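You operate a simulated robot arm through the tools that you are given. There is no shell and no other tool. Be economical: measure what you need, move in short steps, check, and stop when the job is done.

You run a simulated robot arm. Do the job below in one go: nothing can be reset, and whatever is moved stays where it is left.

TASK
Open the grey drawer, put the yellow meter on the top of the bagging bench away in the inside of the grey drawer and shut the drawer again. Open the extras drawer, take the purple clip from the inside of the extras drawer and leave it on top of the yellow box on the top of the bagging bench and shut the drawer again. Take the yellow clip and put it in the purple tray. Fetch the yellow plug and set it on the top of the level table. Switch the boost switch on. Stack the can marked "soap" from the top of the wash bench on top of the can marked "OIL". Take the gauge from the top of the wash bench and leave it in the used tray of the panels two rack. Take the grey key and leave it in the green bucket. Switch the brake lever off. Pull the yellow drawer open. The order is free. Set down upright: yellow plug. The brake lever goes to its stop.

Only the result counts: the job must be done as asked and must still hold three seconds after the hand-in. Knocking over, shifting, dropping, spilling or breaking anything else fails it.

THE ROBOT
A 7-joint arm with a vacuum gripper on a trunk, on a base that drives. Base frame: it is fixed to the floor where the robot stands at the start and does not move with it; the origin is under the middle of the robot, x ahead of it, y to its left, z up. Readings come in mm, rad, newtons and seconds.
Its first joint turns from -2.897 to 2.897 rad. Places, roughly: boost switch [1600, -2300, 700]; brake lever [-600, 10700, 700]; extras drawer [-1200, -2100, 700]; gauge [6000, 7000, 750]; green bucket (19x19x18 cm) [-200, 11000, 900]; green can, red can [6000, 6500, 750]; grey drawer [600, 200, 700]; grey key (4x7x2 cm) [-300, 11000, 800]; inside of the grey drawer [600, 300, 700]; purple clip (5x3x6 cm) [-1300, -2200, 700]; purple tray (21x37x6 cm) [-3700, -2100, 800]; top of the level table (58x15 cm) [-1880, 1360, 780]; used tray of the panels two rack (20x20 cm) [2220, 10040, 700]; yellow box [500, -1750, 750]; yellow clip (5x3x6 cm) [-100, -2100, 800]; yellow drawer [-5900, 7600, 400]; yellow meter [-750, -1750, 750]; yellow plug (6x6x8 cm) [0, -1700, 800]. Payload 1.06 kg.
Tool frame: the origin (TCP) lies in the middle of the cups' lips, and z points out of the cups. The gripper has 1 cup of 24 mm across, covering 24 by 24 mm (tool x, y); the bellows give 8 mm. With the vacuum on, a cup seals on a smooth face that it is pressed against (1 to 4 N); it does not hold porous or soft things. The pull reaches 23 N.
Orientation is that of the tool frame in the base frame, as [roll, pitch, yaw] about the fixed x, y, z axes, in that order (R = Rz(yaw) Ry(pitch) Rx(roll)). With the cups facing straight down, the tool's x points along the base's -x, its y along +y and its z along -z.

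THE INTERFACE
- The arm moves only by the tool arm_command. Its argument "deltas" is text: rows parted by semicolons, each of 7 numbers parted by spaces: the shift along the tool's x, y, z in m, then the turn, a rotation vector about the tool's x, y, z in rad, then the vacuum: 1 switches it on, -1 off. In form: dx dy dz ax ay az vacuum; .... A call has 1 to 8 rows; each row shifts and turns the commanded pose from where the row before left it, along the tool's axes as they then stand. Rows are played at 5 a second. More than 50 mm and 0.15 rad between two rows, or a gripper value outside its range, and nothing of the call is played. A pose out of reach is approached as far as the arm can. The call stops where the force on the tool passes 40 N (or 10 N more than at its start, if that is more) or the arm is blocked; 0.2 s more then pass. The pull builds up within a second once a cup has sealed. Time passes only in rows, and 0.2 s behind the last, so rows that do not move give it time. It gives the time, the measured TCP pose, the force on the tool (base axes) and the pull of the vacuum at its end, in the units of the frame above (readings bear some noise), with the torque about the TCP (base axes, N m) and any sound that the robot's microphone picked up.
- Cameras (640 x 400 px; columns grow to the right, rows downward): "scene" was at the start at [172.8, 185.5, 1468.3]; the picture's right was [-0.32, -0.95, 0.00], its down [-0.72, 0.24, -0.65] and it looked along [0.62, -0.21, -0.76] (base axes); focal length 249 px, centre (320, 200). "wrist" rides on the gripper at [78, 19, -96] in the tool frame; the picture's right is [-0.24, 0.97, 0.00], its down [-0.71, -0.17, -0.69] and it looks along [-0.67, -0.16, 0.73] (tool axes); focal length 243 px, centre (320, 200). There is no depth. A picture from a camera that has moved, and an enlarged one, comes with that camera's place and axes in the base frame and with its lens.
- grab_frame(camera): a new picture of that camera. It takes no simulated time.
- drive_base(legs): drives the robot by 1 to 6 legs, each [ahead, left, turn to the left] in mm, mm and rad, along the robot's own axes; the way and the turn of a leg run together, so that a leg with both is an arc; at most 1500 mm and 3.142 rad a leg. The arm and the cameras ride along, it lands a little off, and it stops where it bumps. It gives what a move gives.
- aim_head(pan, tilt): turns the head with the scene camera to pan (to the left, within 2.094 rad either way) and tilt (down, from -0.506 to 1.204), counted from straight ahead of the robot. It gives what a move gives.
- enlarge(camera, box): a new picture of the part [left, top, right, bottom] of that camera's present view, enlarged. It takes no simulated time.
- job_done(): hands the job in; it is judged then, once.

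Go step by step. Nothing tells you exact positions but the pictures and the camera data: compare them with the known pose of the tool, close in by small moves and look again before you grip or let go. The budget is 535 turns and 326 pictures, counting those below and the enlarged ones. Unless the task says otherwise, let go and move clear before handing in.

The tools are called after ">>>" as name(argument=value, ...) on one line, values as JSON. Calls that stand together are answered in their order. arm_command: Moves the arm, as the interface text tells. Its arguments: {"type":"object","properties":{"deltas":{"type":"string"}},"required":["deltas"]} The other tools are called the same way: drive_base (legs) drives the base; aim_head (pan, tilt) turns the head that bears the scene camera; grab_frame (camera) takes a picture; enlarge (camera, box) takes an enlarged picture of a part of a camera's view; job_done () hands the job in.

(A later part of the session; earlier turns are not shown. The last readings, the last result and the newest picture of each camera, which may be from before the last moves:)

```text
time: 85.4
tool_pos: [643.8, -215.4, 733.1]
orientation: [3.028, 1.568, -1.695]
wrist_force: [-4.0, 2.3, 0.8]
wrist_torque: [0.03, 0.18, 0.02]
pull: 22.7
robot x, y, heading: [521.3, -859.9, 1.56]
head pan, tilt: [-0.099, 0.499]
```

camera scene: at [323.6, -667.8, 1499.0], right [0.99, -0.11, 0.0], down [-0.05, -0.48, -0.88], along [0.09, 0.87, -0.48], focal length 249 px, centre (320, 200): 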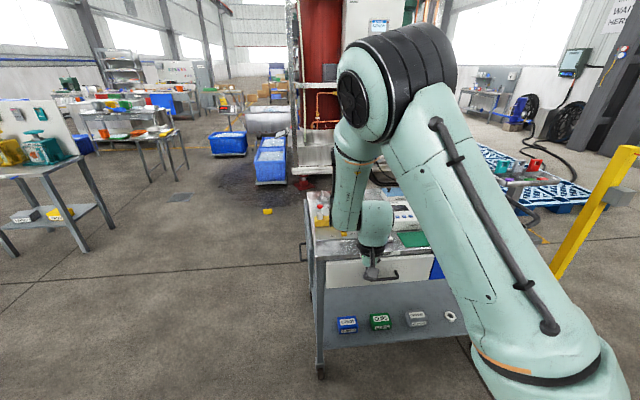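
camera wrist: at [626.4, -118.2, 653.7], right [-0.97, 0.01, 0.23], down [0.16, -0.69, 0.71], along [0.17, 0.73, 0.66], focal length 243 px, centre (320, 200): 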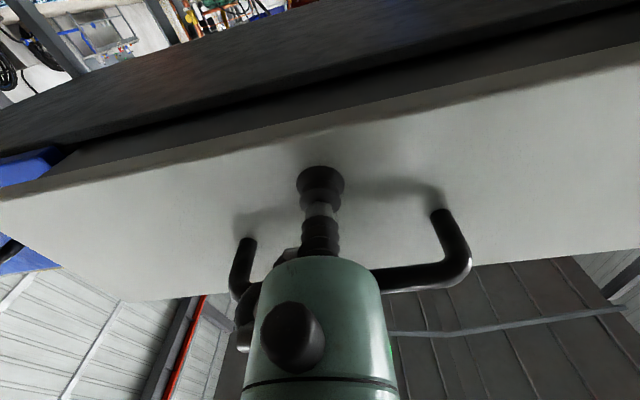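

Drawer is out ~250 mm. I release, back off and turn the tool down to look in.

>>> arm_command(deltas="0 0 0 0 0 0 -1;0 0 0 0 0 0 -1;0 0 -0.01 0 0 0 -1;0 0 -0.02 0 0 0 -1;0 0 -0.03 0 0 0 -1")

>>> arm_command(deltas="0 0 0 0 0.15 0 -1;0 0 0 0 0.15 0 -1;0 0 0 0 0.15 0 -1;0 0 0 0 0.15 0 -1;0 0 0 0 0.15 0 -1;0 0 0 0 0.15 0 -1;0 0 0 0 0.15 0 -1;0 0 0 0 0.15 0 -1")

>>> arm_command(deltas="0 0 0 0 0.15 0 -1;0 0 0 0 0.15 0 -1;0 0 0 0 0.07 0 -1;0 0 -0.05 0 0 0 -1;0 0 -0.05 0 0 0 -1;0 0 -0.05 0 0 0 -1;0 0 -0.05 0 0 0 -1;0 0 -0.05 0 0 0 -1")

>>> grab_frame(camera="wrist")

>>> grab_frame(camera="scene")

```text
time: 86.6
tool_pos: [642.0, -275.4, 733.9]
orientation: [-2.688, 1.57, -1.129]
wrist_force: [0.4, -0.6, 0.2]
wrist_torque: [-0.01, 0.01, -0.06]
pull: 0.2
robot x, y, heading: [523.3, -861.6, 1.562]
head pan, tilt: [-0.099, 0.499]
```

```text
time: 88.4
tool_pos: [643.1, -274.5, 733.7]
orientation: [3.141, 0.368, -1.583]
wrist_force: [-0.9, -0.1, 0.4]
wrist_torque: [-0.02, 0.01, 0.01]
pull: 0.2
robot x, y, heading: [517.8, -859.1, 1.562]
head pan, tilt: [-0.099, 0.499]
```

```text
time: 90.2
tool_pos: [641.8, -273.7, 979.4]
orientation: [3.141, -0.001, -1.581]
wrist_force: [0.5, -0.3, -0.9]
wrist_torque: [-0.02, 0.01, 0.02]
pull: 0.0
robot x, y, heading: [522.9, -859.9, 1.563]
head pan, tilt: [-0.099, 0.499]
```

```text
292 pictures are left
camera wrist: at [622.2, -351.1, 1075.8], right [-0.97, 0.25, 0.0], down [0.18, 0.71, 0.68], along [0.17, 0.66, -0.73], focal length 243 px, centre (320, 200)
```

wrist: 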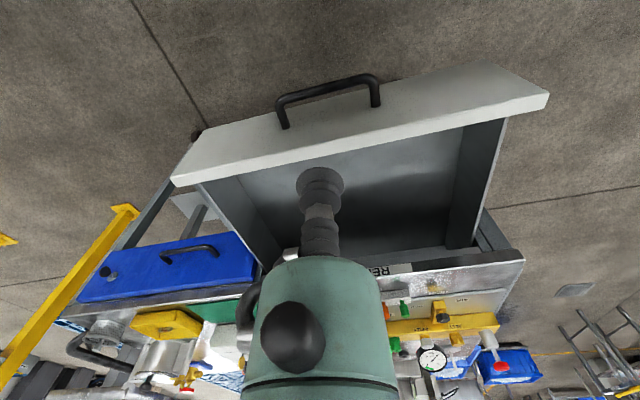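

```text
291 pictures are left
camera scene: at [323.8, -667.2, 1498.9], right [0.99, -0.11, 0.0], down [-0.05, -0.48, -0.88], along [0.1, 0.87, -0.48], focal length 249 px, centre (320, 200)
```

scene: 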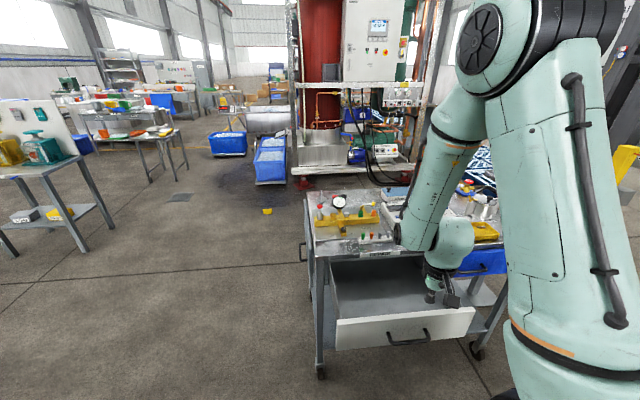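

The empty drawer is open. Next I turn around to face the bagging bench and move toward the meter.

>>> drive_base(legs=[[0, 0, -1.567], [0, 0, -1.567], [0, -1020, 0]])

>>> aim_head(pan=-0.2, tilt=0.65)

>>> grab_frame(camera="scene")

>>> grab_frame(camera="wrist")

```text
time: 103.2
tool_pos: [-624.0, -1431.4, 980.9]
orientation: [3.141, -0.001, 1.548]
wrist_force: [-0.2, 1.1, -0.3]
wrist_torque: [0.01, 0.0, -0.01]
pull: 0.1
robot x, y, heading: [-497.8, -846.6, -1.591]
head pan, tilt: [-0.099, 0.499]
```

```text
time: 103.9
tool_pos: [-625.2, -1431.2, 980.1]
orientation: [3.141, -0.001, 1.549]
wrist_force: [-0.5, 0.2, -0.3]
wrist_torque: [0.01, -0.01, 0.02]
pull: 0.1
robot x, y, heading: [-501.6, -844.6, -1.59]
head pan, tilt: [-0.201, 0.649]
```

```text
290 pictures are left
camera scene: at [-310.9, -1034.8, 1485.7], right [-0.98, 0.22, 0.0], down [0.13, 0.59, -0.8], along [-0.18, -0.78, -0.6], focal length 249 px, centre (320, 200)
```

scene: 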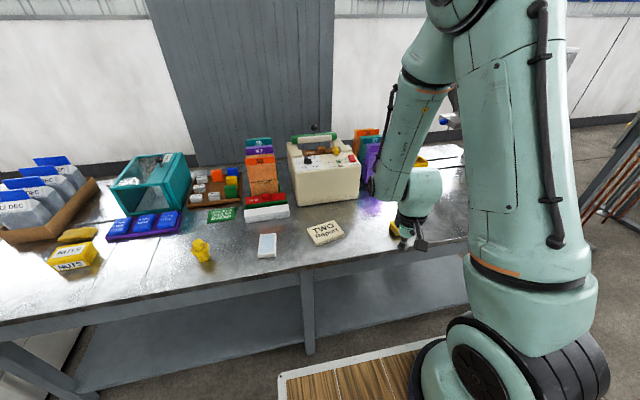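

```text
289 pictures are left
camera wrist: at [-603.8, -1353.7, 1075.5], right [0.97, -0.26, 0.0], down [-0.19, -0.7, 0.69], along [-0.18, -0.66, -0.73], focal length 243 px, centre (320, 200)
```

wrist: 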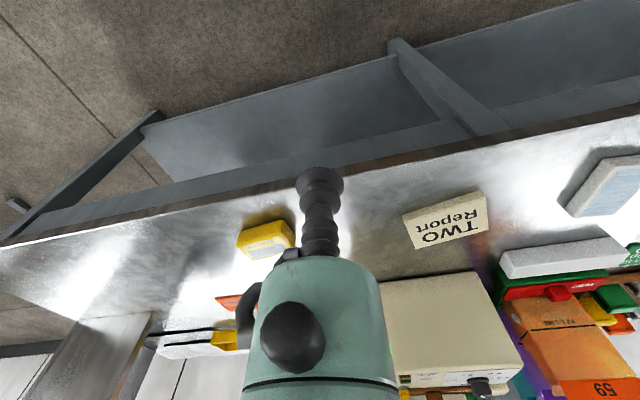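

The meter is near (−776, −1640), its top at about z≈825. I move the tool above it and look.

>>> arm_command(deltas="-0.04 -0.03 0 0 0 0 -1;-0.04 -0.03 0 0 0 0 -1;-0.04 -0.03 0.02 0 0 0 -1;-0.04 -0.03 0.02 0 0 0 -1;-0.04 -0.03 0.02 0 0 0 -1")

>>> grab_frame(camera="wrist")

>>> aim_head(pan=-0.5, tilt=0.65)

>>> grab_frame(camera="scene")

```text
refused: row 3 steps farther than a row can; nothing moved
```

```text
288 pictures are left
camera wrist: at [-603.8, -1353.7, 1075.5], right [0.97, -0.26, 0.0], down [-0.19, -0.7, 0.69], along [-0.18, -0.66, -0.73], focal length 243 px, centre (320, 200)
```

wrist: 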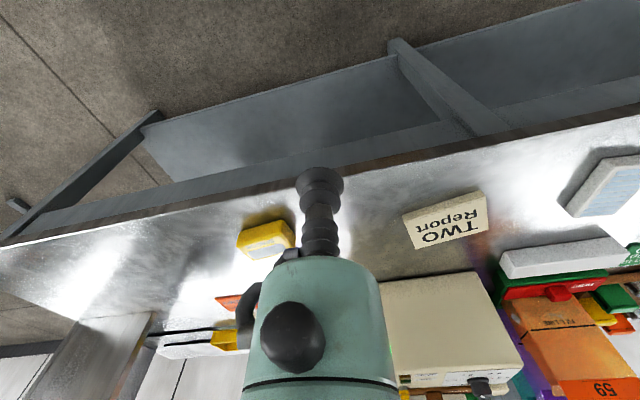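

```text
time: 104.7
tool_pos: [-624.1, -1432.3, 979.8]
orientation: [-3.14, -0.001, 1.549]
wrist_force: [-0.3, 0.3, -1.0]
wrist_torque: [0.01, 0.01, -0.01]
pull: 0.1
robot x, y, heading: [-498.9, -848.0, -1.584]
head pan, tilt: [-0.499, 0.649]
```

```text
287 pictures are left
camera scene: at [-334.9, -1025.4, 1485.6], right [-0.87, 0.5, 0.0], down [0.3, 0.52, -0.8], along [-0.4, -0.69, -0.6], focal length 249 px, centre (320, 200)
```

scene: 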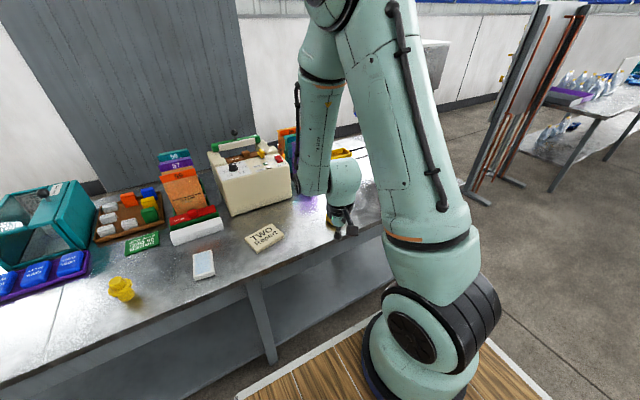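

I redo the move with shorter rows.

>>> arm_command(deltas="-0.035 -0.025 0 0 0 0 -1;-0.035 -0.025 0.01 0 0 0 -1;-0.035 -0.025 0.015 0 0 0 -1;-0.035 -0.025 0.015 0 0 0 -1;-0.035 -0.025 0.015 0 0 0 -1;-0.03 -0.03 0.015 0 0 0 -1")

>>> grab_frame(camera="wrist")

```text
time: 106.1
tool_pos: [-782.4, -1632.4, 910.9]
orientation: [-3.141, 0.0, 1.549]
wrist_force: [0.1, 0.2, 0.2]
wrist_torque: [0.0, 0.0, -0.01]
pull: 0.1
robot x, y, heading: [-500.3, -842.3, -1.595]
head pan, tilt: [-0.499, 0.649]
```

```text
286 pictures are left
camera wrist: at [-762.8, -1554.2, 1004.9], right [0.97, -0.26, 0.0], down [-0.19, -0.7, 0.69], along [-0.18, -0.66, -0.73], focal length 243 px, centre (320, 200)
```

wrist: 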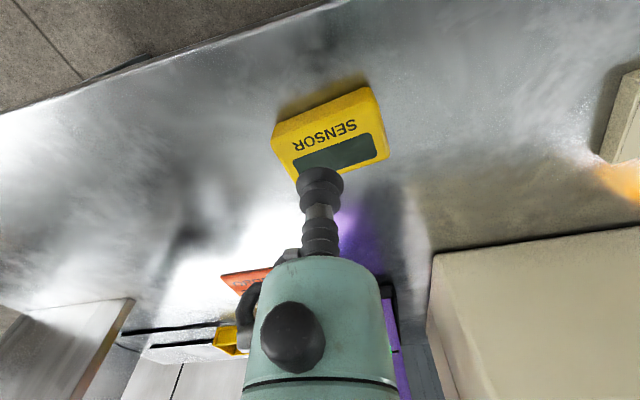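

The meter (labelled SENSOR) has its top near z≈802, centre (−782, −1655). I shift 22 mm and descend.

>>> arm_command(deltas="-0.022 0 0.03 0 0 0 -1;0 0 0.04 0 0 0 -1;0 0 0.015 0 0 0 -1")

>>> grab_frame(camera="wrist")

```text
time: 106.9
tool_pos: [-785.4, -1655.8, 826.5]
orientation: [-3.142, 0.002, 1.545]
wrist_force: [1.7, 4.3, 18.0]
wrist_torque: [-0.09, 0.03, -0.03]
pull: 0.1
robot x, y, heading: [-499.8, -843.8, -1.594]
head pan, tilt: [-0.499, 0.649]
```

```text
285 pictures are left
camera wrist: at [-764.5, -1577.0, 921.3], right [0.97, -0.26, 0.0], down [-0.19, -0.7, 0.69], along [-0.18, -0.66, -0.73], focal length 243 px, centre (320, 200)
```

wrist: 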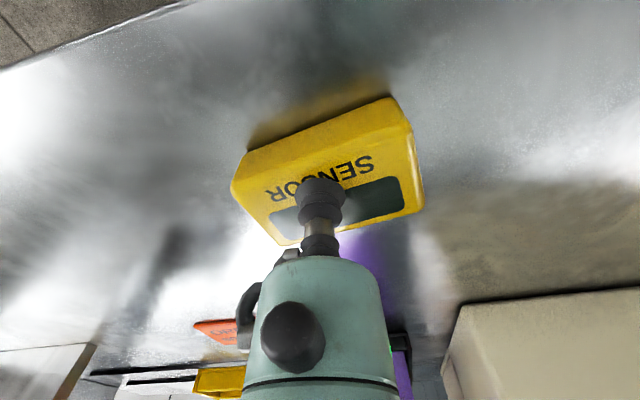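

Contact already at z≈826. I turn on the vacuum and ease off a little.

>>> arm_command(deltas="0 0 0 0 0 0 1;0 0 -0.002 0 0 0 1;0 0 0 0 0 0 1;0 0 0 0 0 0 1;0 0 -0.01 0 0 0 1;0 0 -0.01 0 0 0 1")

```text
time: 108.3
tool_pos: [-784.2, -1656.0, 847.0]
orientation: [3.141, 0.002, 1.55]
wrist_force: [-0.6, 0.0, -0.8]
wrist_torque: [0.04, 0.02, -0.01]
pull: 22.8
robot x, y, heading: [-498.7, -845.7, -1.592]
head pan, tilt: [-0.499, 0.649]
```

Sealed, and it lifts. I raise it and retract, then drive back to the drawer.

>>> arm_command(deltas="0 0 -0.04 0 0 0 1;0 0 -0.05 0 0 0 1;0 0 -0.05 0 0 0 1;0.035 0.025 0 0 0 0 1;0.035 0.025 0 0 0 0 1;0.035 0.025 0 0 0 0 1;0.035 0.025 0 0 0 0 1;0.035 0.025 0 0 0 0 1")

>>> grab_frame(camera="wrist")

>>> drive_base(legs=[[0, 1020, 0], [0, 0, 1.58], [0, 0, 1.58]])

>>> grab_frame(camera="wrist")

```text
time: 110.1
tool_pos: [-655.8, -1481.8, 988.9]
orientation: [-3.14, -0.001, 1.545]
wrist_force: [-0.1, -0.7, -1.6]
wrist_torque: [0.03, -0.01, 0.0]
pull: 23.1
robot x, y, heading: [-502.2, -844.8, -1.591]
head pan, tilt: [-0.499, 0.649]
```

```text
284 pictures are left
camera wrist: at [-635.8, -1403.1, 1084.7], right [0.97, -0.26, 0.0], down [-0.19, -0.7, 0.69], along [-0.18, -0.66, -0.73], focal length 243 px, centre (320, 200)
```

wrist: 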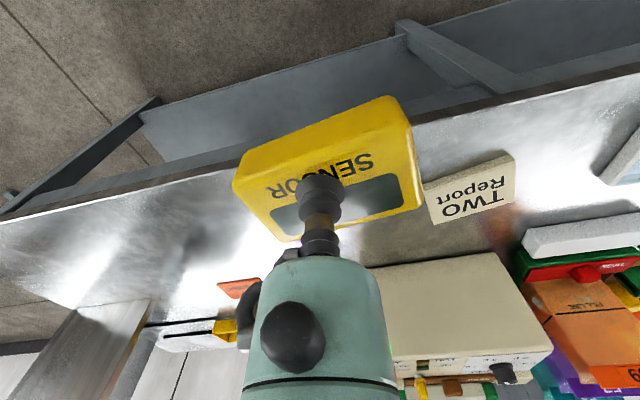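

```text
time: 123.0
tool_pos: [666.8, -229.3, 989.3]
orientation: [3.14, 0.001, -1.575]
wrist_force: [0.8, -0.4, -1.6]
wrist_torque: [-0.03, 0.02, 0.0]
pull: 22.5
robot x, y, heading: [523.2, -865.4, 1.572]
head pan, tilt: [-0.499, 0.649]
```

```text
283 pictures are left
camera wrist: at [646.7, -308.2, 1084.8], right [-0.97, 0.24, 0.0], down [0.17, 0.71, 0.69], along [0.16, 0.67, -0.73], focal length 243 px, centre (320, 200)
```

wrist: 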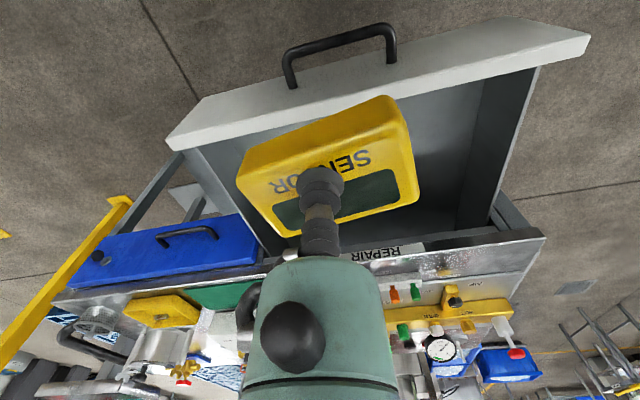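

Now I carry the meter over the open drawer and lower it inside.

>>> arm_command(deltas="-0.04 0.004 0 0 0 0 1;-0.04 0.004 0 0 0 0 1;-0.04 0.004 0 0 0 0 1;-0.04 0.004 0 0 0 0 1;0 0 0.04 0 0 0 1;0 0 0.04 0 0 0 1")

>>> grab_frame(camera="wrist")

>>> aim_head(pan=-0.4, tilt=0.75)

>>> grab_frame(camera="scene")

```text
time: 124.4
tool_pos: [650.8, -71.2, 910.1]
orientation: [3.14, 0.0, -1.574]
wrist_force: [-0.4, 0.0, -0.9]
wrist_torque: [-0.03, 0.02, 0.02]
pull: 23.1
robot x, y, heading: [521.9, -867.1, 1.573]
head pan, tilt: [-0.499, 0.649]
```

```text
282 pictures are left
camera wrist: at [631.4, -148.8, 1004.5], right [-0.97, 0.24, 0.0], down [0.17, 0.71, 0.69], along [0.16, 0.67, -0.73], focal length 243 px, centre (320, 200)
```

wrist: 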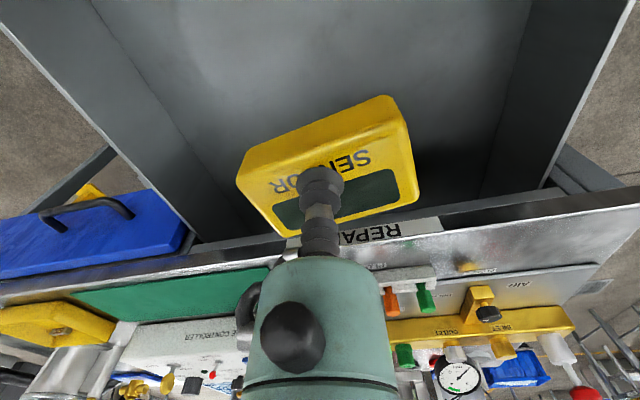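

```text
time: 125.1
tool_pos: [651.9, -70.2, 909.5]
orientation: [3.141, 0.0, -1.576]
wrist_force: [-0.6, -0.4, -0.9]
wrist_torque: [0.01, 0.0, 0.0]
pull: 23.0
robot x, y, heading: [522.0, -868.0, 1.571]
head pan, tilt: [-0.4, 0.75]
```

```text
281 pictures are left
camera scene: at [343.4, -691.2, 1477.1], right [0.92, -0.39, 0.0], down [-0.27, -0.63, -0.73], along [0.29, 0.67, -0.68], focal length 249 px, centre (320, 200)
```

scene: 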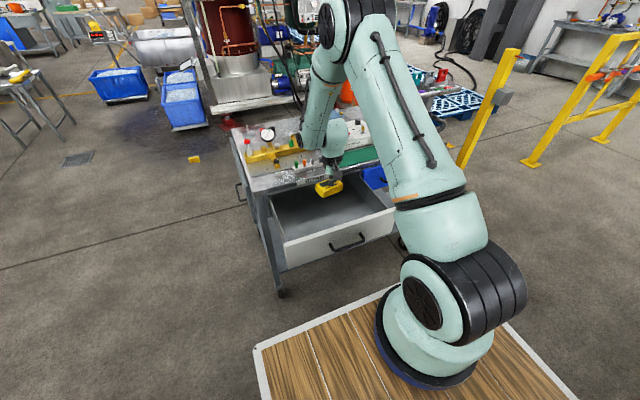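

It's well over the drawer. I lower it in stages.

>>> arm_command(deltas="0.01 0 0.04 0 0 0 1;0 0 0.04 0 0 0 1;0 0 0.03 0 0 0 1;0 0 0.02 0 0 0 1;0 0 0.01 0 0 0 1")

>>> grab_frame(camera="wrist")

```text
time: 126.3
tool_pos: [651.8, -79.7, 767.2]
orientation: [3.141, 0.001, -1.575]
wrist_force: [-0.5, -0.3, -0.5]
wrist_torque: [-0.04, -0.04, 0.02]
pull: 23.0
robot x, y, heading: [522.4, -867.0, 1.573]
head pan, tilt: [-0.4, 0.75]
```

```text
280 pictures are left
camera wrist: at [631.7, -157.2, 863.0], right [-0.97, 0.24, 0.0], down [0.17, 0.71, 0.69], along [0.16, 0.67, -0.73], focal length 243 px, centre (320, 200)
```

wrist: 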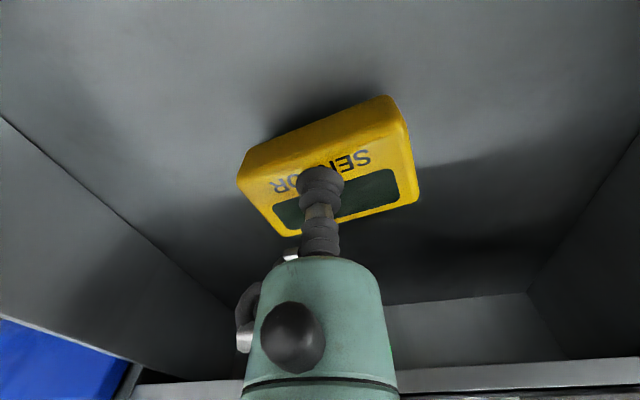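

>>> arm_command(deltas="0 0 0.006 0 0 0 1;0 0 0.005 0 0 0 1;0 0 0.004 0 0 0 1")

```text
time: 127.1
tool_pos: [650.5, -80.5, 752.9]
orientation: [3.141, 0.0, -1.575]
wrist_force: [-0.6, 0.0, -0.8]
wrist_torque: [0.0, 0.03, 0.04]
pull: 22.5
robot x, y, heading: [522.7, -869.3, 1.571]
head pan, tilt: [-0.4, 0.75]
```

>>> arm_command(deltas="0 0 0.004 0 0 0 1;0 0 0.004 0 0 0 1;0 0 0.004 0 0 0 1")

>>> grab_frame(camera="wrist")

```text
time: 127.9
tool_pos: [649.7, -78.9, 743.0]
orientation: [-3.141, 0.005, -1.573]
wrist_force: [-1.3, 2.6, 19.2]
wrist_torque: [0.07, -0.06, -0.06]
pull: 23.2
robot x, y, heading: [522.6, -871.9, 1.569]
head pan, tilt: [-0.4, 0.75]
```

```text
279 pictures are left
camera wrist: at [630.8, -157.9, 838.1], right [-0.97, 0.24, 0.0], down [0.17, 0.71, 0.69], along [0.16, 0.67, -0.73], focal length 243 px, centre (320, 200)
```

wrist: 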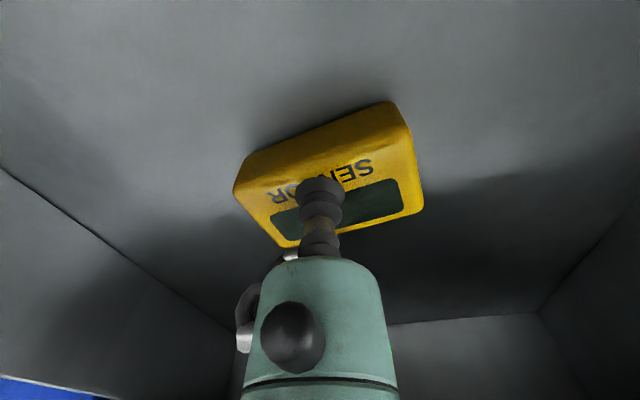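

The meter rests on the drawer floor. I release and rise.

>>> arm_command(deltas="0 0 -0.003 0 0 0 -1;0 0 0 0 0 0 -1;0 0 0 0 0 0 -1;0 0 0 0 0 0 -1;0 0 -0.005 0 0 0 -1;0 0 -0.03 0 0 0 -1;0 0 -0.05 0 0 0 -1;0 0 -0.05 0 0 0 -1")

>>> arm_command(deltas="0 0 -0.05 0 0 0 -1;0 0 -0.05 0 0 0 -1;0.05 0 0 0 0 0 -1;0.05 0 0 0 0 0 -1;0.05 0 0 0 0 0 -1;0.05 0 0 0 0 0 -1")

>>> grab_frame(camera="wrist")

```text
time: 129.7
tool_pos: [649.7, -80.0, 881.3]
orientation: [-3.141, -0.002, -1.575]
wrist_force: [0.6, -0.1, 0.3]
wrist_torque: [0.0, 0.0, 0.0]
pull: 0.0
robot x, y, heading: [522.6, -868.9, 1.571]
head pan, tilt: [-0.4, 0.75]
```

```text
time: 131.1
tool_pos: [650.3, -279.4, 980.4]
orientation: [3.141, 0.001, -1.574]
wrist_force: [-0.6, 0.1, -0.2]
wrist_torque: [0.0, -0.01, 0.01]
pull: 0.0
robot x, y, heading: [519.3, -868.1, 1.57]
head pan, tilt: [-0.4, 0.75]
```

```text
278 pictures are left
camera wrist: at [631.3, -356.6, 1075.5], right [-0.97, 0.24, 0.0], down [0.17, 0.71, 0.68], along [0.16, 0.66, -0.73], focal length 243 px, centre (320, 200)
```

wrist: 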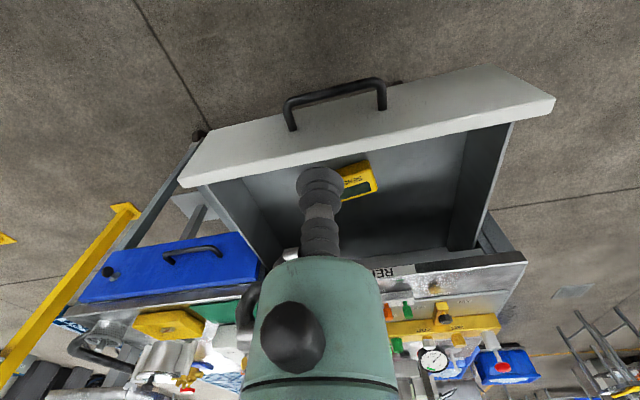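

The meter lies in the drawer. Now I turn the tool forward below the handle again and push the drawer shut.

>>> arm_command(deltas="0.015 0 0.045 0 0 0 -1;0 0.003 0.05 0 0 0 -1;0 0 0.05 0 0 0 -1;0 0 0.05 0 0 0 -1;0 0 0.05 0 0 0 -1;0 0 0 0 -0.15 0 -1;0 0 0 0 -0.15 0 -1;0 0 0 0 -0.15 0 -1")

>>> arm_command(deltas="0 0 0 0 -0.15 0 -1;0 0 0 0 -0.15 0 -1;0 0 0 0 -0.15 0 -1;0 0 0 0 -0.15 0 -1;0 0 0 0 -0.15 0 -1;0 0 0 0 -0.15 0 -1;0 0 0 0 -0.15 0 -1;0 0 0 0 -0.071 0 -1")

>>> grab_frame(camera="wrist")

```text
time: 132.9
tool_pos: [647.8, -294.7, 736.0]
orientation: [-3.14, 0.454, -1.578]
wrist_force: [-0.6, -0.6, 0.8]
wrist_torque: [0.0, 0.01, -0.01]
pull: 0.1
robot x, y, heading: [526.6, -866.7, 1.571]
head pan, tilt: [-0.4, 0.75]
```

```text
time: 134.7
tool_pos: [647.8, -294.6, 736.3]
orientation: [-0.646, 1.569, 0.921]
wrist_force: [0.4, -0.2, -0.6]
wrist_torque: [-0.01, 0.02, 0.0]
pull: 0.1
robot x, y, heading: [522.0, -871.4, 1.573]
head pan, tilt: [-0.4, 0.75]
```

```text
277 pictures are left
camera wrist: at [628.2, -390.1, 657.3], right [-0.97, 0.0, 0.23], down [0.17, -0.69, 0.71], along [0.16, 0.73, 0.67], focal length 243 px, centre (320, 200)
```

wrist: 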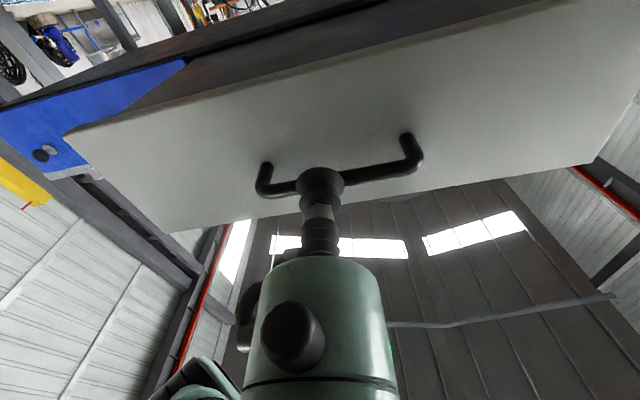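

I push it closed in steady steps.

>>> arm_command(deltas="0.003 0 0.03 0 0 0 -1;0 0 0.03 0 0 0 -1;0 0 0.015 0 0 0 -1;0 0 0.015 0 0 0 -1;0 0 0.015 0 0 0 -1;0 0 0.015 0 0 0 -1;0 0 0.015 0 0 0 -1;0 0 0.015 0 0 0 -1")

>>> arm_command(deltas="0 0 0.015 0 0 0 -1;0 0 0.015 0 0 0 -1;0 0 0.015 0 0 0 -1;0 0 0.015 0 0 0 -1;0 0 0.015 0 0 0 -1;0 0 0.015 0 0 0 -1;0 0 0.015 0 0 0 -1;0 0 0.015 0 0 0 -1")

>>> arm_command(deltas="0 0 0.01 0 0 0 -1;0 0 0.01 0 0 0 -1;0 0 0.01 0 0 0 -1;0 0 0.01 0 0 0 -1;0 0 0.006 0 0 0 -1;0 0 0.006 0 0 0 -1")

```text
time: 136.5
tool_pos: [646.5, -146.0, 731.3]
orientation: [-2.469, 1.57, -0.9]
wrist_force: [0.6, -1.3, -0.1]
wrist_torque: [-0.03, 0.0, -0.01]
pull: 0.0
robot x, y, heading: [521.9, -865.3, 1.569]
head pan, tilt: [-0.4, 0.75]
```

```text
time: 138.3
tool_pos: [648.0, -24.7, 733.6]
orientation: [-1.272, 1.568, 0.297]
wrist_force: [0.1, -0.7, 1.0]
wrist_torque: [-0.02, 0.02, 0.01]
pull: 0.2
robot x, y, heading: [524.3, -866.5, 1.569]
head pan, tilt: [-0.4, 0.75]
```

```text
time: 139.7
tool_pos: [648.7, 26.2, 731.9]
orientation: [0.735, 1.57, 2.303]
wrist_force: [-0.6, -2.1, -0.9]
wrist_torque: [-0.03, 0.0, -0.03]
pull: 0.0
robot x, y, heading: [520.5, -865.6, 1.566]
head pan, tilt: [-0.4, 0.75]
```

>>> arm_command(deltas="0 0 0.005 0 0 0 -1;0 0 0.004 0 0 0 -1;0 0 0.004 0 0 0 -1;0 0 0.004 0 0 0 -1;0 0 0.004 0 0 0 -1")

>>> grab_frame(camera="wrist")

```text
time: 140.9
tool_pos: [647.4, 43.9, 731.8]
orientation: [2.917, 1.566, -1.8]
wrist_force: [-0.4, -15.2, 2.8]
wrist_torque: [-0.03, 0.11, -0.03]
pull: 0.1
robot x, y, heading: [522.8, -866.3, 1.568]
head pan, tilt: [-0.4, 0.75]
stopped in row 5: the force on the tool passed its limit at 46 N (the readings are from after the stop); the commanded pose is now the measured one
```

```text
276 pictures are left
camera wrist: at [628.6, -51.7, 652.6], right [-0.97, 0.01, 0.24], down [0.17, -0.68, 0.71], along [0.17, 0.73, 0.66], focal length 243 px, centre (320, 200)
```

wrist: 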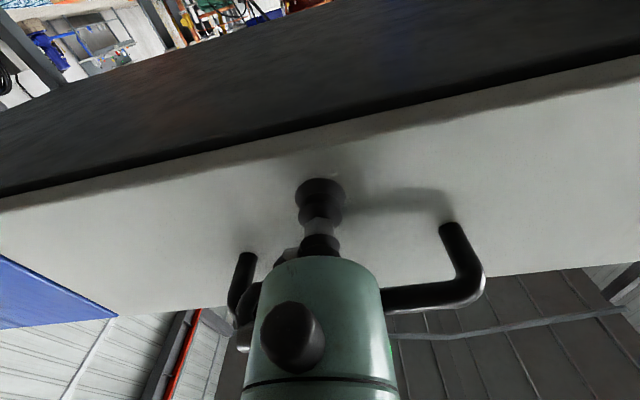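

The drawer is shut against its stop. I back off and return the tool to pointing down.

>>> arm_command(deltas="0 0 -0.01 0 0 0 -1;0 0 -0.05 0 0 0 -1;0 0 -0.05 0 0 0 -1;0 0 -0.05 0 0 0 -1;0 0 -0.05 0 0 0 -1;0 0 -0.05 0 0 0 -1;0 0 -0.05 0 0 0 -1")

>>> arm_command(deltas="0 0 0 0 0.15 0 -1;0 0 0 0 0.15 0 -1;0 0 0 0 0.15 0 -1;0 0 0 0 0.15 0 -1;0 0 0 0 0.15 0 -1;0 0 0 0 0.15 0 -1;0 0 0 0 0.15 0 -1;0 0 0 0 0.15 0 -1")

>>> arm_command(deltas="0 0 0 0 0.15 0 -1;0 0 0 0 0.15 0 -1;0 0 0 0 0.07 0 -1;0 0 -0.05 0 0 0 -1;0 0 -0.05 0 0 0 -1;0 0 -0.05 0 0 0 -1;0 0 -0.05 0 0 0 -1;0 0 -0.05 0 0 0 -1")

>>> grab_frame(camera="wrist")

>>> drive_base(legs=[[0, 0, -1.567], [0, 0, -1.567]])

>>> aim_head(pan=0.3, tilt=0.45)

>>> grab_frame(camera="scene")

```text
time: 142.5
tool_pos: [644.8, -267.5, 731.8]
orientation: [3.089, 1.567, -1.626]
wrist_force: [0.0, 0.6, 0.9]
wrist_torque: [-0.03, 0.0, -0.02]
pull: 0.1
robot x, y, heading: [520.9, -868.7, 1.571]
head pan, tilt: [-0.4, 0.75]
```

```text
time: 144.3
tool_pos: [648.6, -264.8, 732.4]
orientation: [-3.141, 0.365, -1.579]
wrist_force: [-0.5, -0.3, 0.0]
wrist_torque: [0.01, 0.02, 0.02]
pull: 0.1
robot x, y, heading: [521.9, -869.8, 1.566]
head pan, tilt: [-0.4, 0.75]
```

```text
time: 146.1
tool_pos: [647.1, -263.9, 982.3]
orientation: [-3.141, -0.004, -1.575]
wrist_force: [-0.1, 0.4, -0.1]
wrist_torque: [0.0, 0.01, -0.01]
pull: 0.1
robot x, y, heading: [519.9, -866.3, 1.568]
head pan, tilt: [-0.4, 0.75]
```

```text
275 pictures are left
camera wrist: at [626.8, -341.7, 1078.4], right [-0.97, 0.24, 0.0], down [0.17, 0.71, 0.68], along [0.16, 0.66, -0.73], focal length 243 px, centre (320, 200)
```

wrist: 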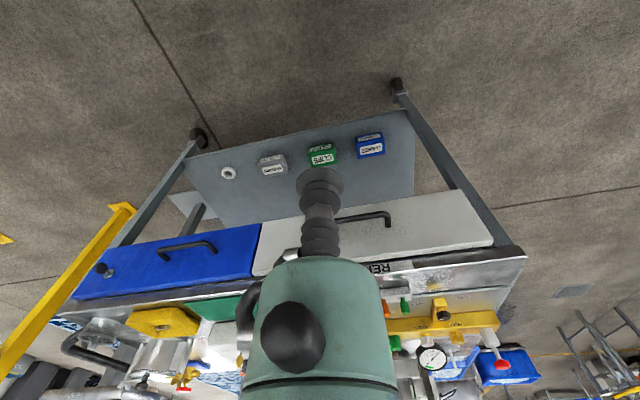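

```text
time: 154.2
tool_pos: [383.2, -1470.2, 982.4]
orientation: [-3.141, -0.002, 1.545]
wrist_force: [-0.4, 0.8, 0.9]
wrist_torque: [0.01, -0.02, 0.04]
pull: 0.2
robot x, y, heading: [521.0, -865.3, -1.592]
head pan, tilt: [-0.4, 0.75]
```

```text
time: 155.3
tool_pos: [383.8, -1470.3, 982.9]
orientation: [-3.14, -0.002, 1.545]
wrist_force: [-0.1, -0.3, -0.7]
wrist_torque: [0.01, -0.01, 0.02]
pull: 0.0
robot x, y, heading: [519.3, -863.9, -1.598]
head pan, tilt: [0.3, 0.45]
```

```text
274 pictures are left
camera scene: at [753.6, -1061.4, 1503.4], right [-0.96, -0.27, 0.0], down [-0.12, 0.42, -0.9], along [0.25, -0.87, -0.44], focal length 249 px, centre (320, 200)
```

scene: 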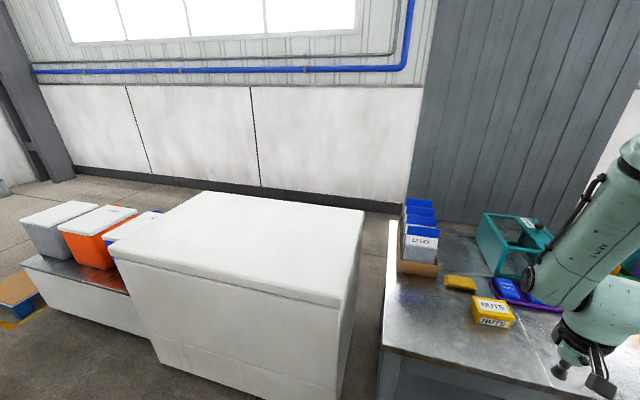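

Drawer shut with the meter inside. Next I drive to the right end of the bagging bench to find the extras drawer.

>>> drive_base(legs=[[0, -1400, 0], [0, -1100, 0]])

>>> aim_head(pan=0.4, tilt=0.55)

>>> grab_frame(camera="scene")

```text
time: 167.6
tool_pos: [-2109.6, -1464.3, 984.1]
orientation: [3.141, -0.002, 1.58]
wrist_force: [-0.3, 0.5, -0.1]
wrist_torque: [0.0, 0.01, -0.01]
pull: 0.2
robot x, y, heading: [-1991.4, -856.7, -1.555]
head pan, tilt: [0.3, 0.45]
```

```text
time: 168.2
tool_pos: [-2109.2, -1464.0, 982.4]
orientation: [3.141, -0.001, 1.578]
wrist_force: [0.7, 0.3, -0.6]
wrist_torque: [0.02, 0.0, 0.01]
pull: 0.0
robot x, y, heading: [-1993.0, -860.3, -1.561]
head pan, tilt: [0.4, 0.55]
```

```text
273 pictures are left
camera scene: at [-1746.2, -1038.5, 1494.5], right [-0.92, -0.4, 0.0], down [-0.21, 0.48, -0.85], along [0.34, -0.78, -0.52], focal length 249 px, centre (320, 200)
```

scene: 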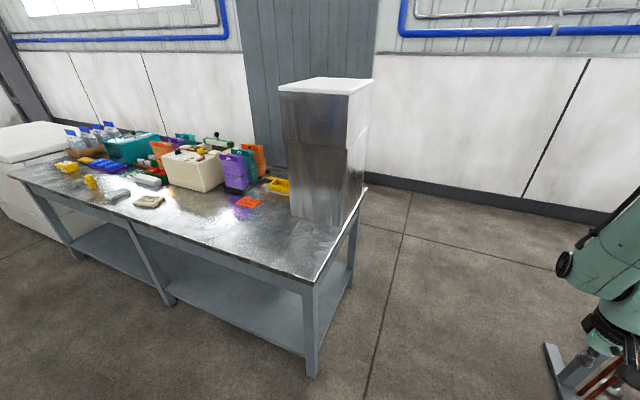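

No drawer shows on the front or end; it may open at the back. I drive past the bench end to see behind.

>>> drive_base(legs=[[1400, 0, 0], [700, 0, 0]])

>>> aim_head(pan=1.4, tilt=0.5)

>>> grab_frame(camera="scene")

```text
time: 178.7
tool_pos: [-2076.3, -3577.6, 982.6]
orientation: [-3.141, -0.002, 1.579]
wrist_force: [0.3, 0.0, 0.3]
wrist_torque: [0.0, -0.02, 0.01]
pull: 0.1
robot x, y, heading: [-1958.0, -2972.9, -1.558]
head pan, tilt: [0.4, 0.55]
```

```text
time: 180.0
tool_pos: [-2076.2, -3576.9, 982.5]
orientation: [3.141, -0.003, 1.58]
wrist_force: [-0.1, 1.0, 0.5]
wrist_torque: [-0.02, 0.0, 0.03]
pull: 0.1
robot x, y, heading: [-1962.9, -2971.3, -1.557]
head pan, tilt: [1.4, 0.499]
```

```text
272 pictures are left
camera scene: at [-1659.6, -3083.6, 1499.0], right [-0.16, -0.99, 0.0], down [-0.47, 0.08, -0.88], along [0.87, -0.14, -0.48], focal length 249 px, centre (320, 200)
```

scene: 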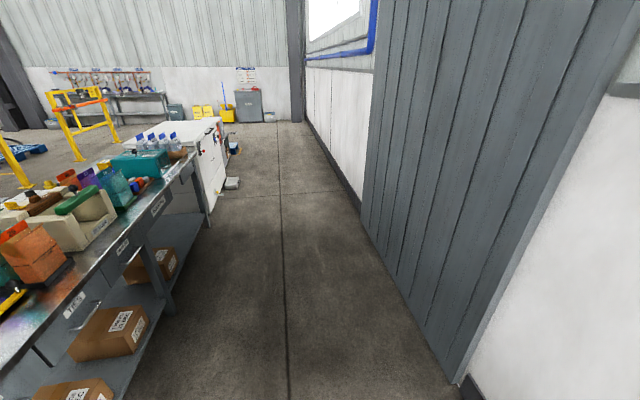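

The drawers are on the back side, and the freezer has controls on its back too. I look more to the left and zoom.

>>> aim_head(pan=1.8, tilt=0.6)

>>> grab_frame(camera="scene")

>>> enlarge(camera="scene", box=[320, 80, 480, 180])

```text
time: 180.8
tool_pos: [-2075.8, -3576.5, 983.4]
orientation: [3.141, -0.001, 1.58]
wrist_force: [-1.1, -0.4, 0.5]
wrist_torque: [-0.02, 0.0, 0.0]
pull: 0.0
robot x, y, heading: [-1958.5, -2973.7, -1.556]
head pan, tilt: [1.799, 0.6]
```

```text
271 pictures are left
camera scene: at [-1663.5, -3048.1, 1489.9], right [0.24, -0.97, 0.0], down [-0.55, -0.13, -0.83], along [0.8, 0.2, -0.56], focal length 249 px, centre (320, 200)
```

scene: 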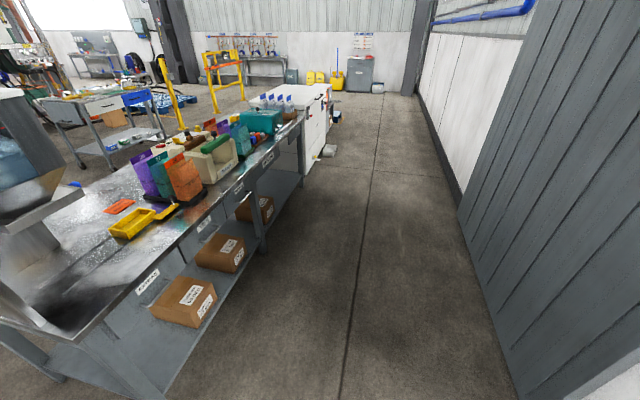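

```text
4.00 times, centred on (400, 130) of scene
camera zoom: at [-1663.5, -3048.1, 1489.9], right [0.24, -0.97, 0.0], down [-0.55, -0.13, -0.83], along [0.8, 0.2, -0.56], focal length 997 px, centre (0, 480)
```

zoom: 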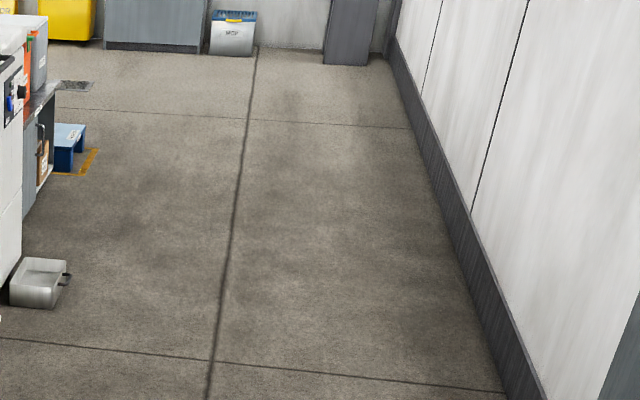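

The first rear drawer label is near x≈−1275, rear face y≈−2335. I turn to face the back and line up.

>>> drive_base(legs=[[0, 0, 1.565], [0, 0, 1.565], [-250, 0, 0], [0, -560, 0]])

>>> aim_head(pan=-0.2, tilt=0.65)

>>> grab_frame(camera="scene")

>>> grab_frame(camera="wrist")

```text
time: 193.0
tool_pos: [-1265.1, -2627.7, 982.5]
orientation: [-3.141, -0.002, -1.596]
wrist_force: [-0.1, 0.8, -0.4]
wrist_torque: [-0.02, 0.0, -0.02]
pull: 0.0
robot x, y, heading: [-1402.6, -3231.3, 1.549]
head pan, tilt: [1.799, 0.6]
```

```text
time: 194.9
tool_pos: [-1264.7, -2628.9, 983.9]
orientation: [-3.14, -0.002, -1.597]
wrist_force: [1.1, 0.0, -0.2]
wrist_torque: [0.0, 0.0, 0.0]
pull: 0.0
robot x, y, heading: [-1400.8, -3228.0, 1.543]
head pan, tilt: [-0.201, 0.649]
```

```text
269 pictures are left
camera scene: at [-1592.3, -3040.1, 1485.6], right [0.98, -0.22, 0.0], down [-0.13, -0.59, -0.8], along [0.18, 0.78, -0.6], focal length 249 px, centre (320, 200)
```

scene: 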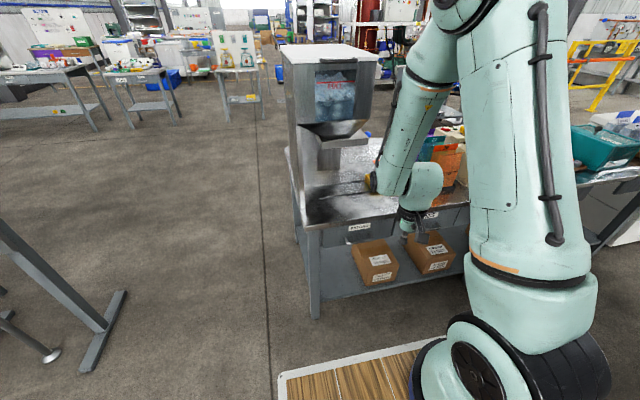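

```text
268 pictures are left
camera wrist: at [-1286.2, -2706.0, 1078.1], right [-0.97, 0.26, 0.0], down [0.19, 0.7, 0.68], along [0.18, 0.66, -0.73], focal length 243 px, centre (320, 200)
```

wrist: 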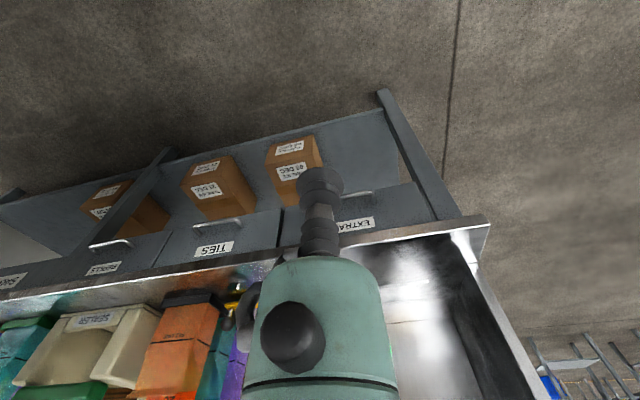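

The EXTRAS drawer is straight ahead (x≈−1245). I lower and turn the tool forward to inspect it.

>>> arm_command(deltas="0 -0.01 0.045 0 0 0 -1;0 -0.01 0.045 0 0 0 -1;0 0 0.05 0 0 0 -1;0 0 0.05 0 0 0 -1;0 0 0.05 0 0 0 -1;0 0 0 0 -0.15 0 -1;0 0 0 0 -0.15 0 -1;0 0 0 0 -0.15 0 -1")

>>> arm_command(deltas="0 0 0 0 -0.15 0 -1;0 0 0 0 -0.15 0 -1;0 0 0 0 -0.15 0 -1;0 0 0 0 -0.15 0 -1;0 0 0 0 -0.15 0 -1;0 0 0 0 -0.15 0 -1;0 0 0 0 -0.15 0 -1;0 0 0 0 -0.071 0 -1")

>>> grab_frame(camera="wrist")

```text
time: 196.8
tool_pos: [-1245.8, -2630.6, 742.8]
orientation: [-3.141, 0.448, -1.599]
wrist_force: [0.1, -0.9, 0.6]
wrist_torque: [-0.01, 0.02, 0.0]
pull: 0.1
robot x, y, heading: [-1399.4, -3231.7, 1.545]
head pan, tilt: [-0.201, 0.649]
```

```text
time: 198.6
tool_pos: [-1245.3, -2629.4, 741.9]
orientation: [-2.913, 1.57, -1.369]
wrist_force: [0.4, -0.3, 0.0]
wrist_torque: [-0.03, 0.0, -0.05]
pull: 0.0
robot x, y, heading: [-1403.9, -3230.5, 1.549]
head pan, tilt: [-0.201, 0.649]
```

```text
267 pictures are left
camera wrist: at [-1266.8, -2724.8, 664.0], right [-0.97, 0.03, 0.24], down [0.15, -0.69, 0.71], along [0.18, 0.72, 0.67], focal length 243 px, centre (320, 200)
```

wrist: 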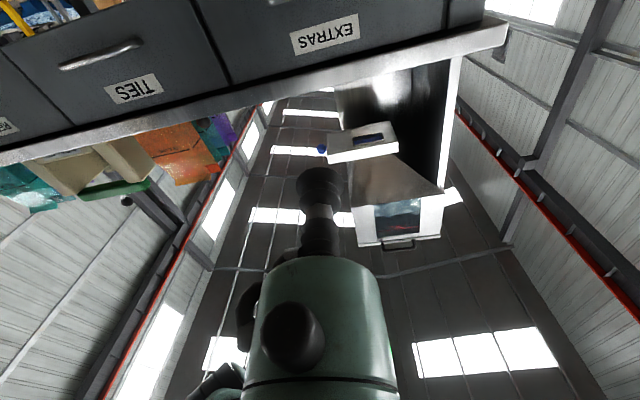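

Face centre is about (−1247, −2340), label at z≈725, handle at z≈672. I'll seal above the label at z≈750.

>>> arm_command(deltas="-0.008 0 0.045 0 0 0 -1;0 0 0.05 0 0 0 -1;0 0 0.05 0 0 0 -1;0 0 0.05 0 0 0 -1;0 0 0.03 0 0 0 -1")

>>> grab_frame(camera="wrist")

```text
time: 199.8
tool_pos: [-1239.1, -2405.6, 750.4]
orientation: [2.903, 1.567, -1.839]
wrist_force: [0.5, 0.7, 0.1]
wrist_torque: [0.0, 0.04, 0.02]
pull: 0.0
robot x, y, heading: [-1402.7, -3228.0, 1.549]
head pan, tilt: [-0.201, 0.649]
```

```text
266 pictures are left
camera wrist: at [-1261.2, -2500.9, 671.7], right [-0.97, 0.03, 0.24], down [0.15, -0.69, 0.71], along [0.18, 0.73, 0.66], focal length 243 px, centre (320, 200)
```

wrist: 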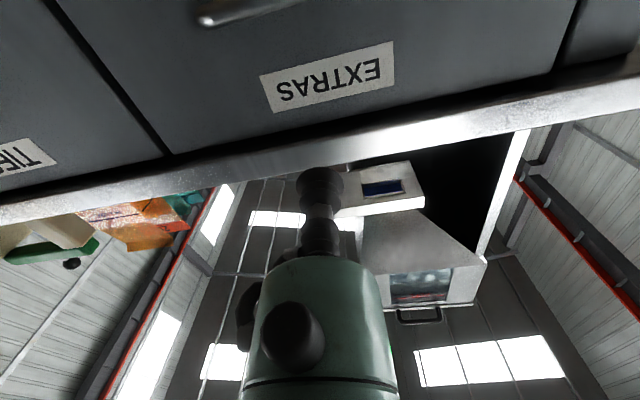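

The face is nearer y≈−2275. I continue carefully with vacuum on.

>>> arm_command(deltas="-0.004 0 0.04 0 0 0 1;0 0 0.02 0 0 0 1;0 0 0.015 0 0 0 1;0 0 0.01 0 0 0 1;0 0 0.008 0 0 0 1;0 0 0.008 0 0 0 1;0 0 0.008 0 0 0 1")

```text
time: 201.3
tool_pos: [-1236.0, -2296.5, 754.5]
orientation: [3.027, 1.567, -1.71]
wrist_force: [0.9, -17.9, 8.9]
wrist_torque: [-0.07, 0.14, 0.14]
pull: 22.8
robot x, y, heading: [-1400.5, -3231.6, 1.543]
head pan, tilt: [-0.201, 0.649]
```

Sealed. I pull slowly.

>>> arm_command(deltas="0 0 -0.005 0 0 0 1;0 0 -0.005 0 0 0 1;0 0 -0.005 0 0 0 1;0 0 -0.006 0 0 0 1;0 0 -0.008 0 0 0 1;0 0 -0.01 0 0 0 1;0 0 -0.01 0 0 0 1;0 0 -0.01 0 0 0 1")

>>> arm_command(deltas="0 0 -0.012 0 0 0 1;0 0 -0.012 0 0 0 1;0 0 -0.012 0 0 0 1;0 0 -0.012 0 0 0 1;0 0 -0.012 0 0 0 1;0 0 -0.012 0 0 0 1;0 0 -0.012 0 0 0 1;0 0 -0.012 0 0 0 1")

>>> arm_command(deltas="0 0 -0.012 0 0 0 1;0 0 -0.012 0 0 0 1;0 0 -0.012 0 0 0 1;0 0 -0.012 0 0 0 1;0 0 -0.012 0 0 0 1;0 0 -0.012 0 0 0 1;0 0 -0.012 0 0 0 1;0 0 -0.012 0 0 0 1")

>>> grab_frame(camera="wrist")

```text
time: 203.2
tool_pos: [-1237.8, -2354.8, 754.0]
orientation: [2.699, 1.57, -2.039]
wrist_force: [3.8, 1.2, 7.2]
wrist_torque: [-0.03, 0.05, 0.12]
pull: 23.1
robot x, y, heading: [-1403.4, -3229.0, 1.546]
head pan, tilt: [-0.201, 0.649]
```

```text
time: 204.9
tool_pos: [-1240.5, -2451.2, 752.5]
orientation: [3.014, 1.567, -1.723]
wrist_force: [7.1, 0.6, 0.1]
wrist_torque: [0.03, 0.11, 0.13]
pull: 22.9
robot x, y, heading: [-1407.3, -3229.5, 1.549]
head pan, tilt: [-0.201, 0.649]
```

```text
time: 206.8
tool_pos: [-1242.7, -2546.6, 754.6]
orientation: [2.775, 1.568, -1.962]
wrist_force: [3.5, -0.6, -2.1]
wrist_torque: [0.02, 0.19, 0.07]
pull: 23.0
robot x, y, heading: [-1401.5, -3229.6, 1.546]
head pan, tilt: [-0.201, 0.649]
```

```text
265 pictures are left
camera wrist: at [-1265.5, -2641.7, 675.8], right [-0.97, 0.03, 0.24], down [0.15, -0.69, 0.71], along [0.18, 0.73, 0.66], focal length 243 px, centre (320, 200)
```

wrist: 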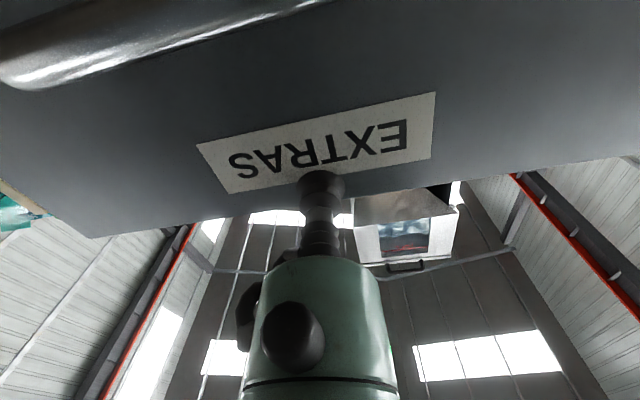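

The drawer is out ~250 mm. I release, back away, turn the tool down and look in.

>>> arm_command(deltas="0 0 0 0 0 0 -1;0 0 0 0 0 0 -1;0 0 0 0 0 0 -1;0 0 -0.01 0 0 0 -1;0 0 -0.02 0 0 0 -1;0 0 -0.03 0 0 0 -1")

>>> arm_command(deltas="0 0 0 0 0.15 0 -1;0 0 0 0 0.15 0 -1;0 0 0 0 0.15 0 -1;0 0 0 0 0.15 0 -1;0 0 0 0 0.15 0 -1;0 0 0 0 0.15 0 -1;0 0 0 0 0.15 0 -1;0 0 0 0 0.15 0 -1")

>>> arm_command(deltas="0 0 0 0 0.15 0 -1;0 0 0 0 0.15 0 -1;0 0 0 0 0.07 0 -1;0 0 -0.05 0 0 0 -1;0 0 -0.05 0 0 0 -1;0 0 -0.05 0 0 0 -1;0 0 -0.05 0 0 0 -1")

>>> grab_frame(camera="wrist")

```text
time: 208.2
tool_pos: [-1245.3, -2608.3, 753.8]
orientation: [-3.052, 1.566, -1.508]
wrist_force: [0.5, -0.2, -0.2]
wrist_torque: [0.04, 0.03, -0.05]
pull: 0.1
robot x, y, heading: [-1400.2, -3229.4, 1.546]
head pan, tilt: [-0.201, 0.649]
```

```text
time: 209.9
tool_pos: [-1243.0, -2607.6, 755.7]
orientation: [-3.141, 0.367, -1.6]
wrist_force: [-0.8, 0.7, -0.3]
wrist_torque: [0.0, 0.04, 0.02]
pull: 0.1
robot x, y, heading: [-1403.6, -3228.4, 1.545]
head pan, tilt: [-0.201, 0.649]
```

```text
time: 211.6
tool_pos: [-1244.8, -2605.9, 954.7]
orientation: [-3.141, -0.003, -1.597]
wrist_force: [-0.4, 0.4, -0.2]
wrist_torque: [0.0, 0.03, 0.0]
pull: 0.0
robot x, y, heading: [-1404.0, -3227.4, 1.547]
head pan, tilt: [-0.201, 0.649]
```

```text
264 pictures are left
camera wrist: at [-1266.4, -2683.1, 1049.7], right [-0.97, 0.26, 0.0], down [0.19, 0.7, 0.68], along [0.18, 0.66, -0.73], focal length 243 px, centre (320, 200)
```

wrist: 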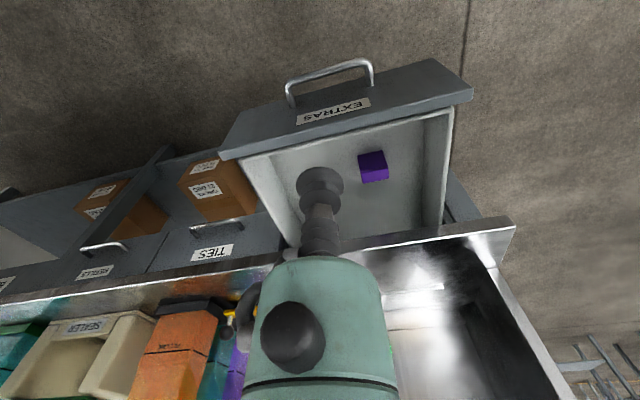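

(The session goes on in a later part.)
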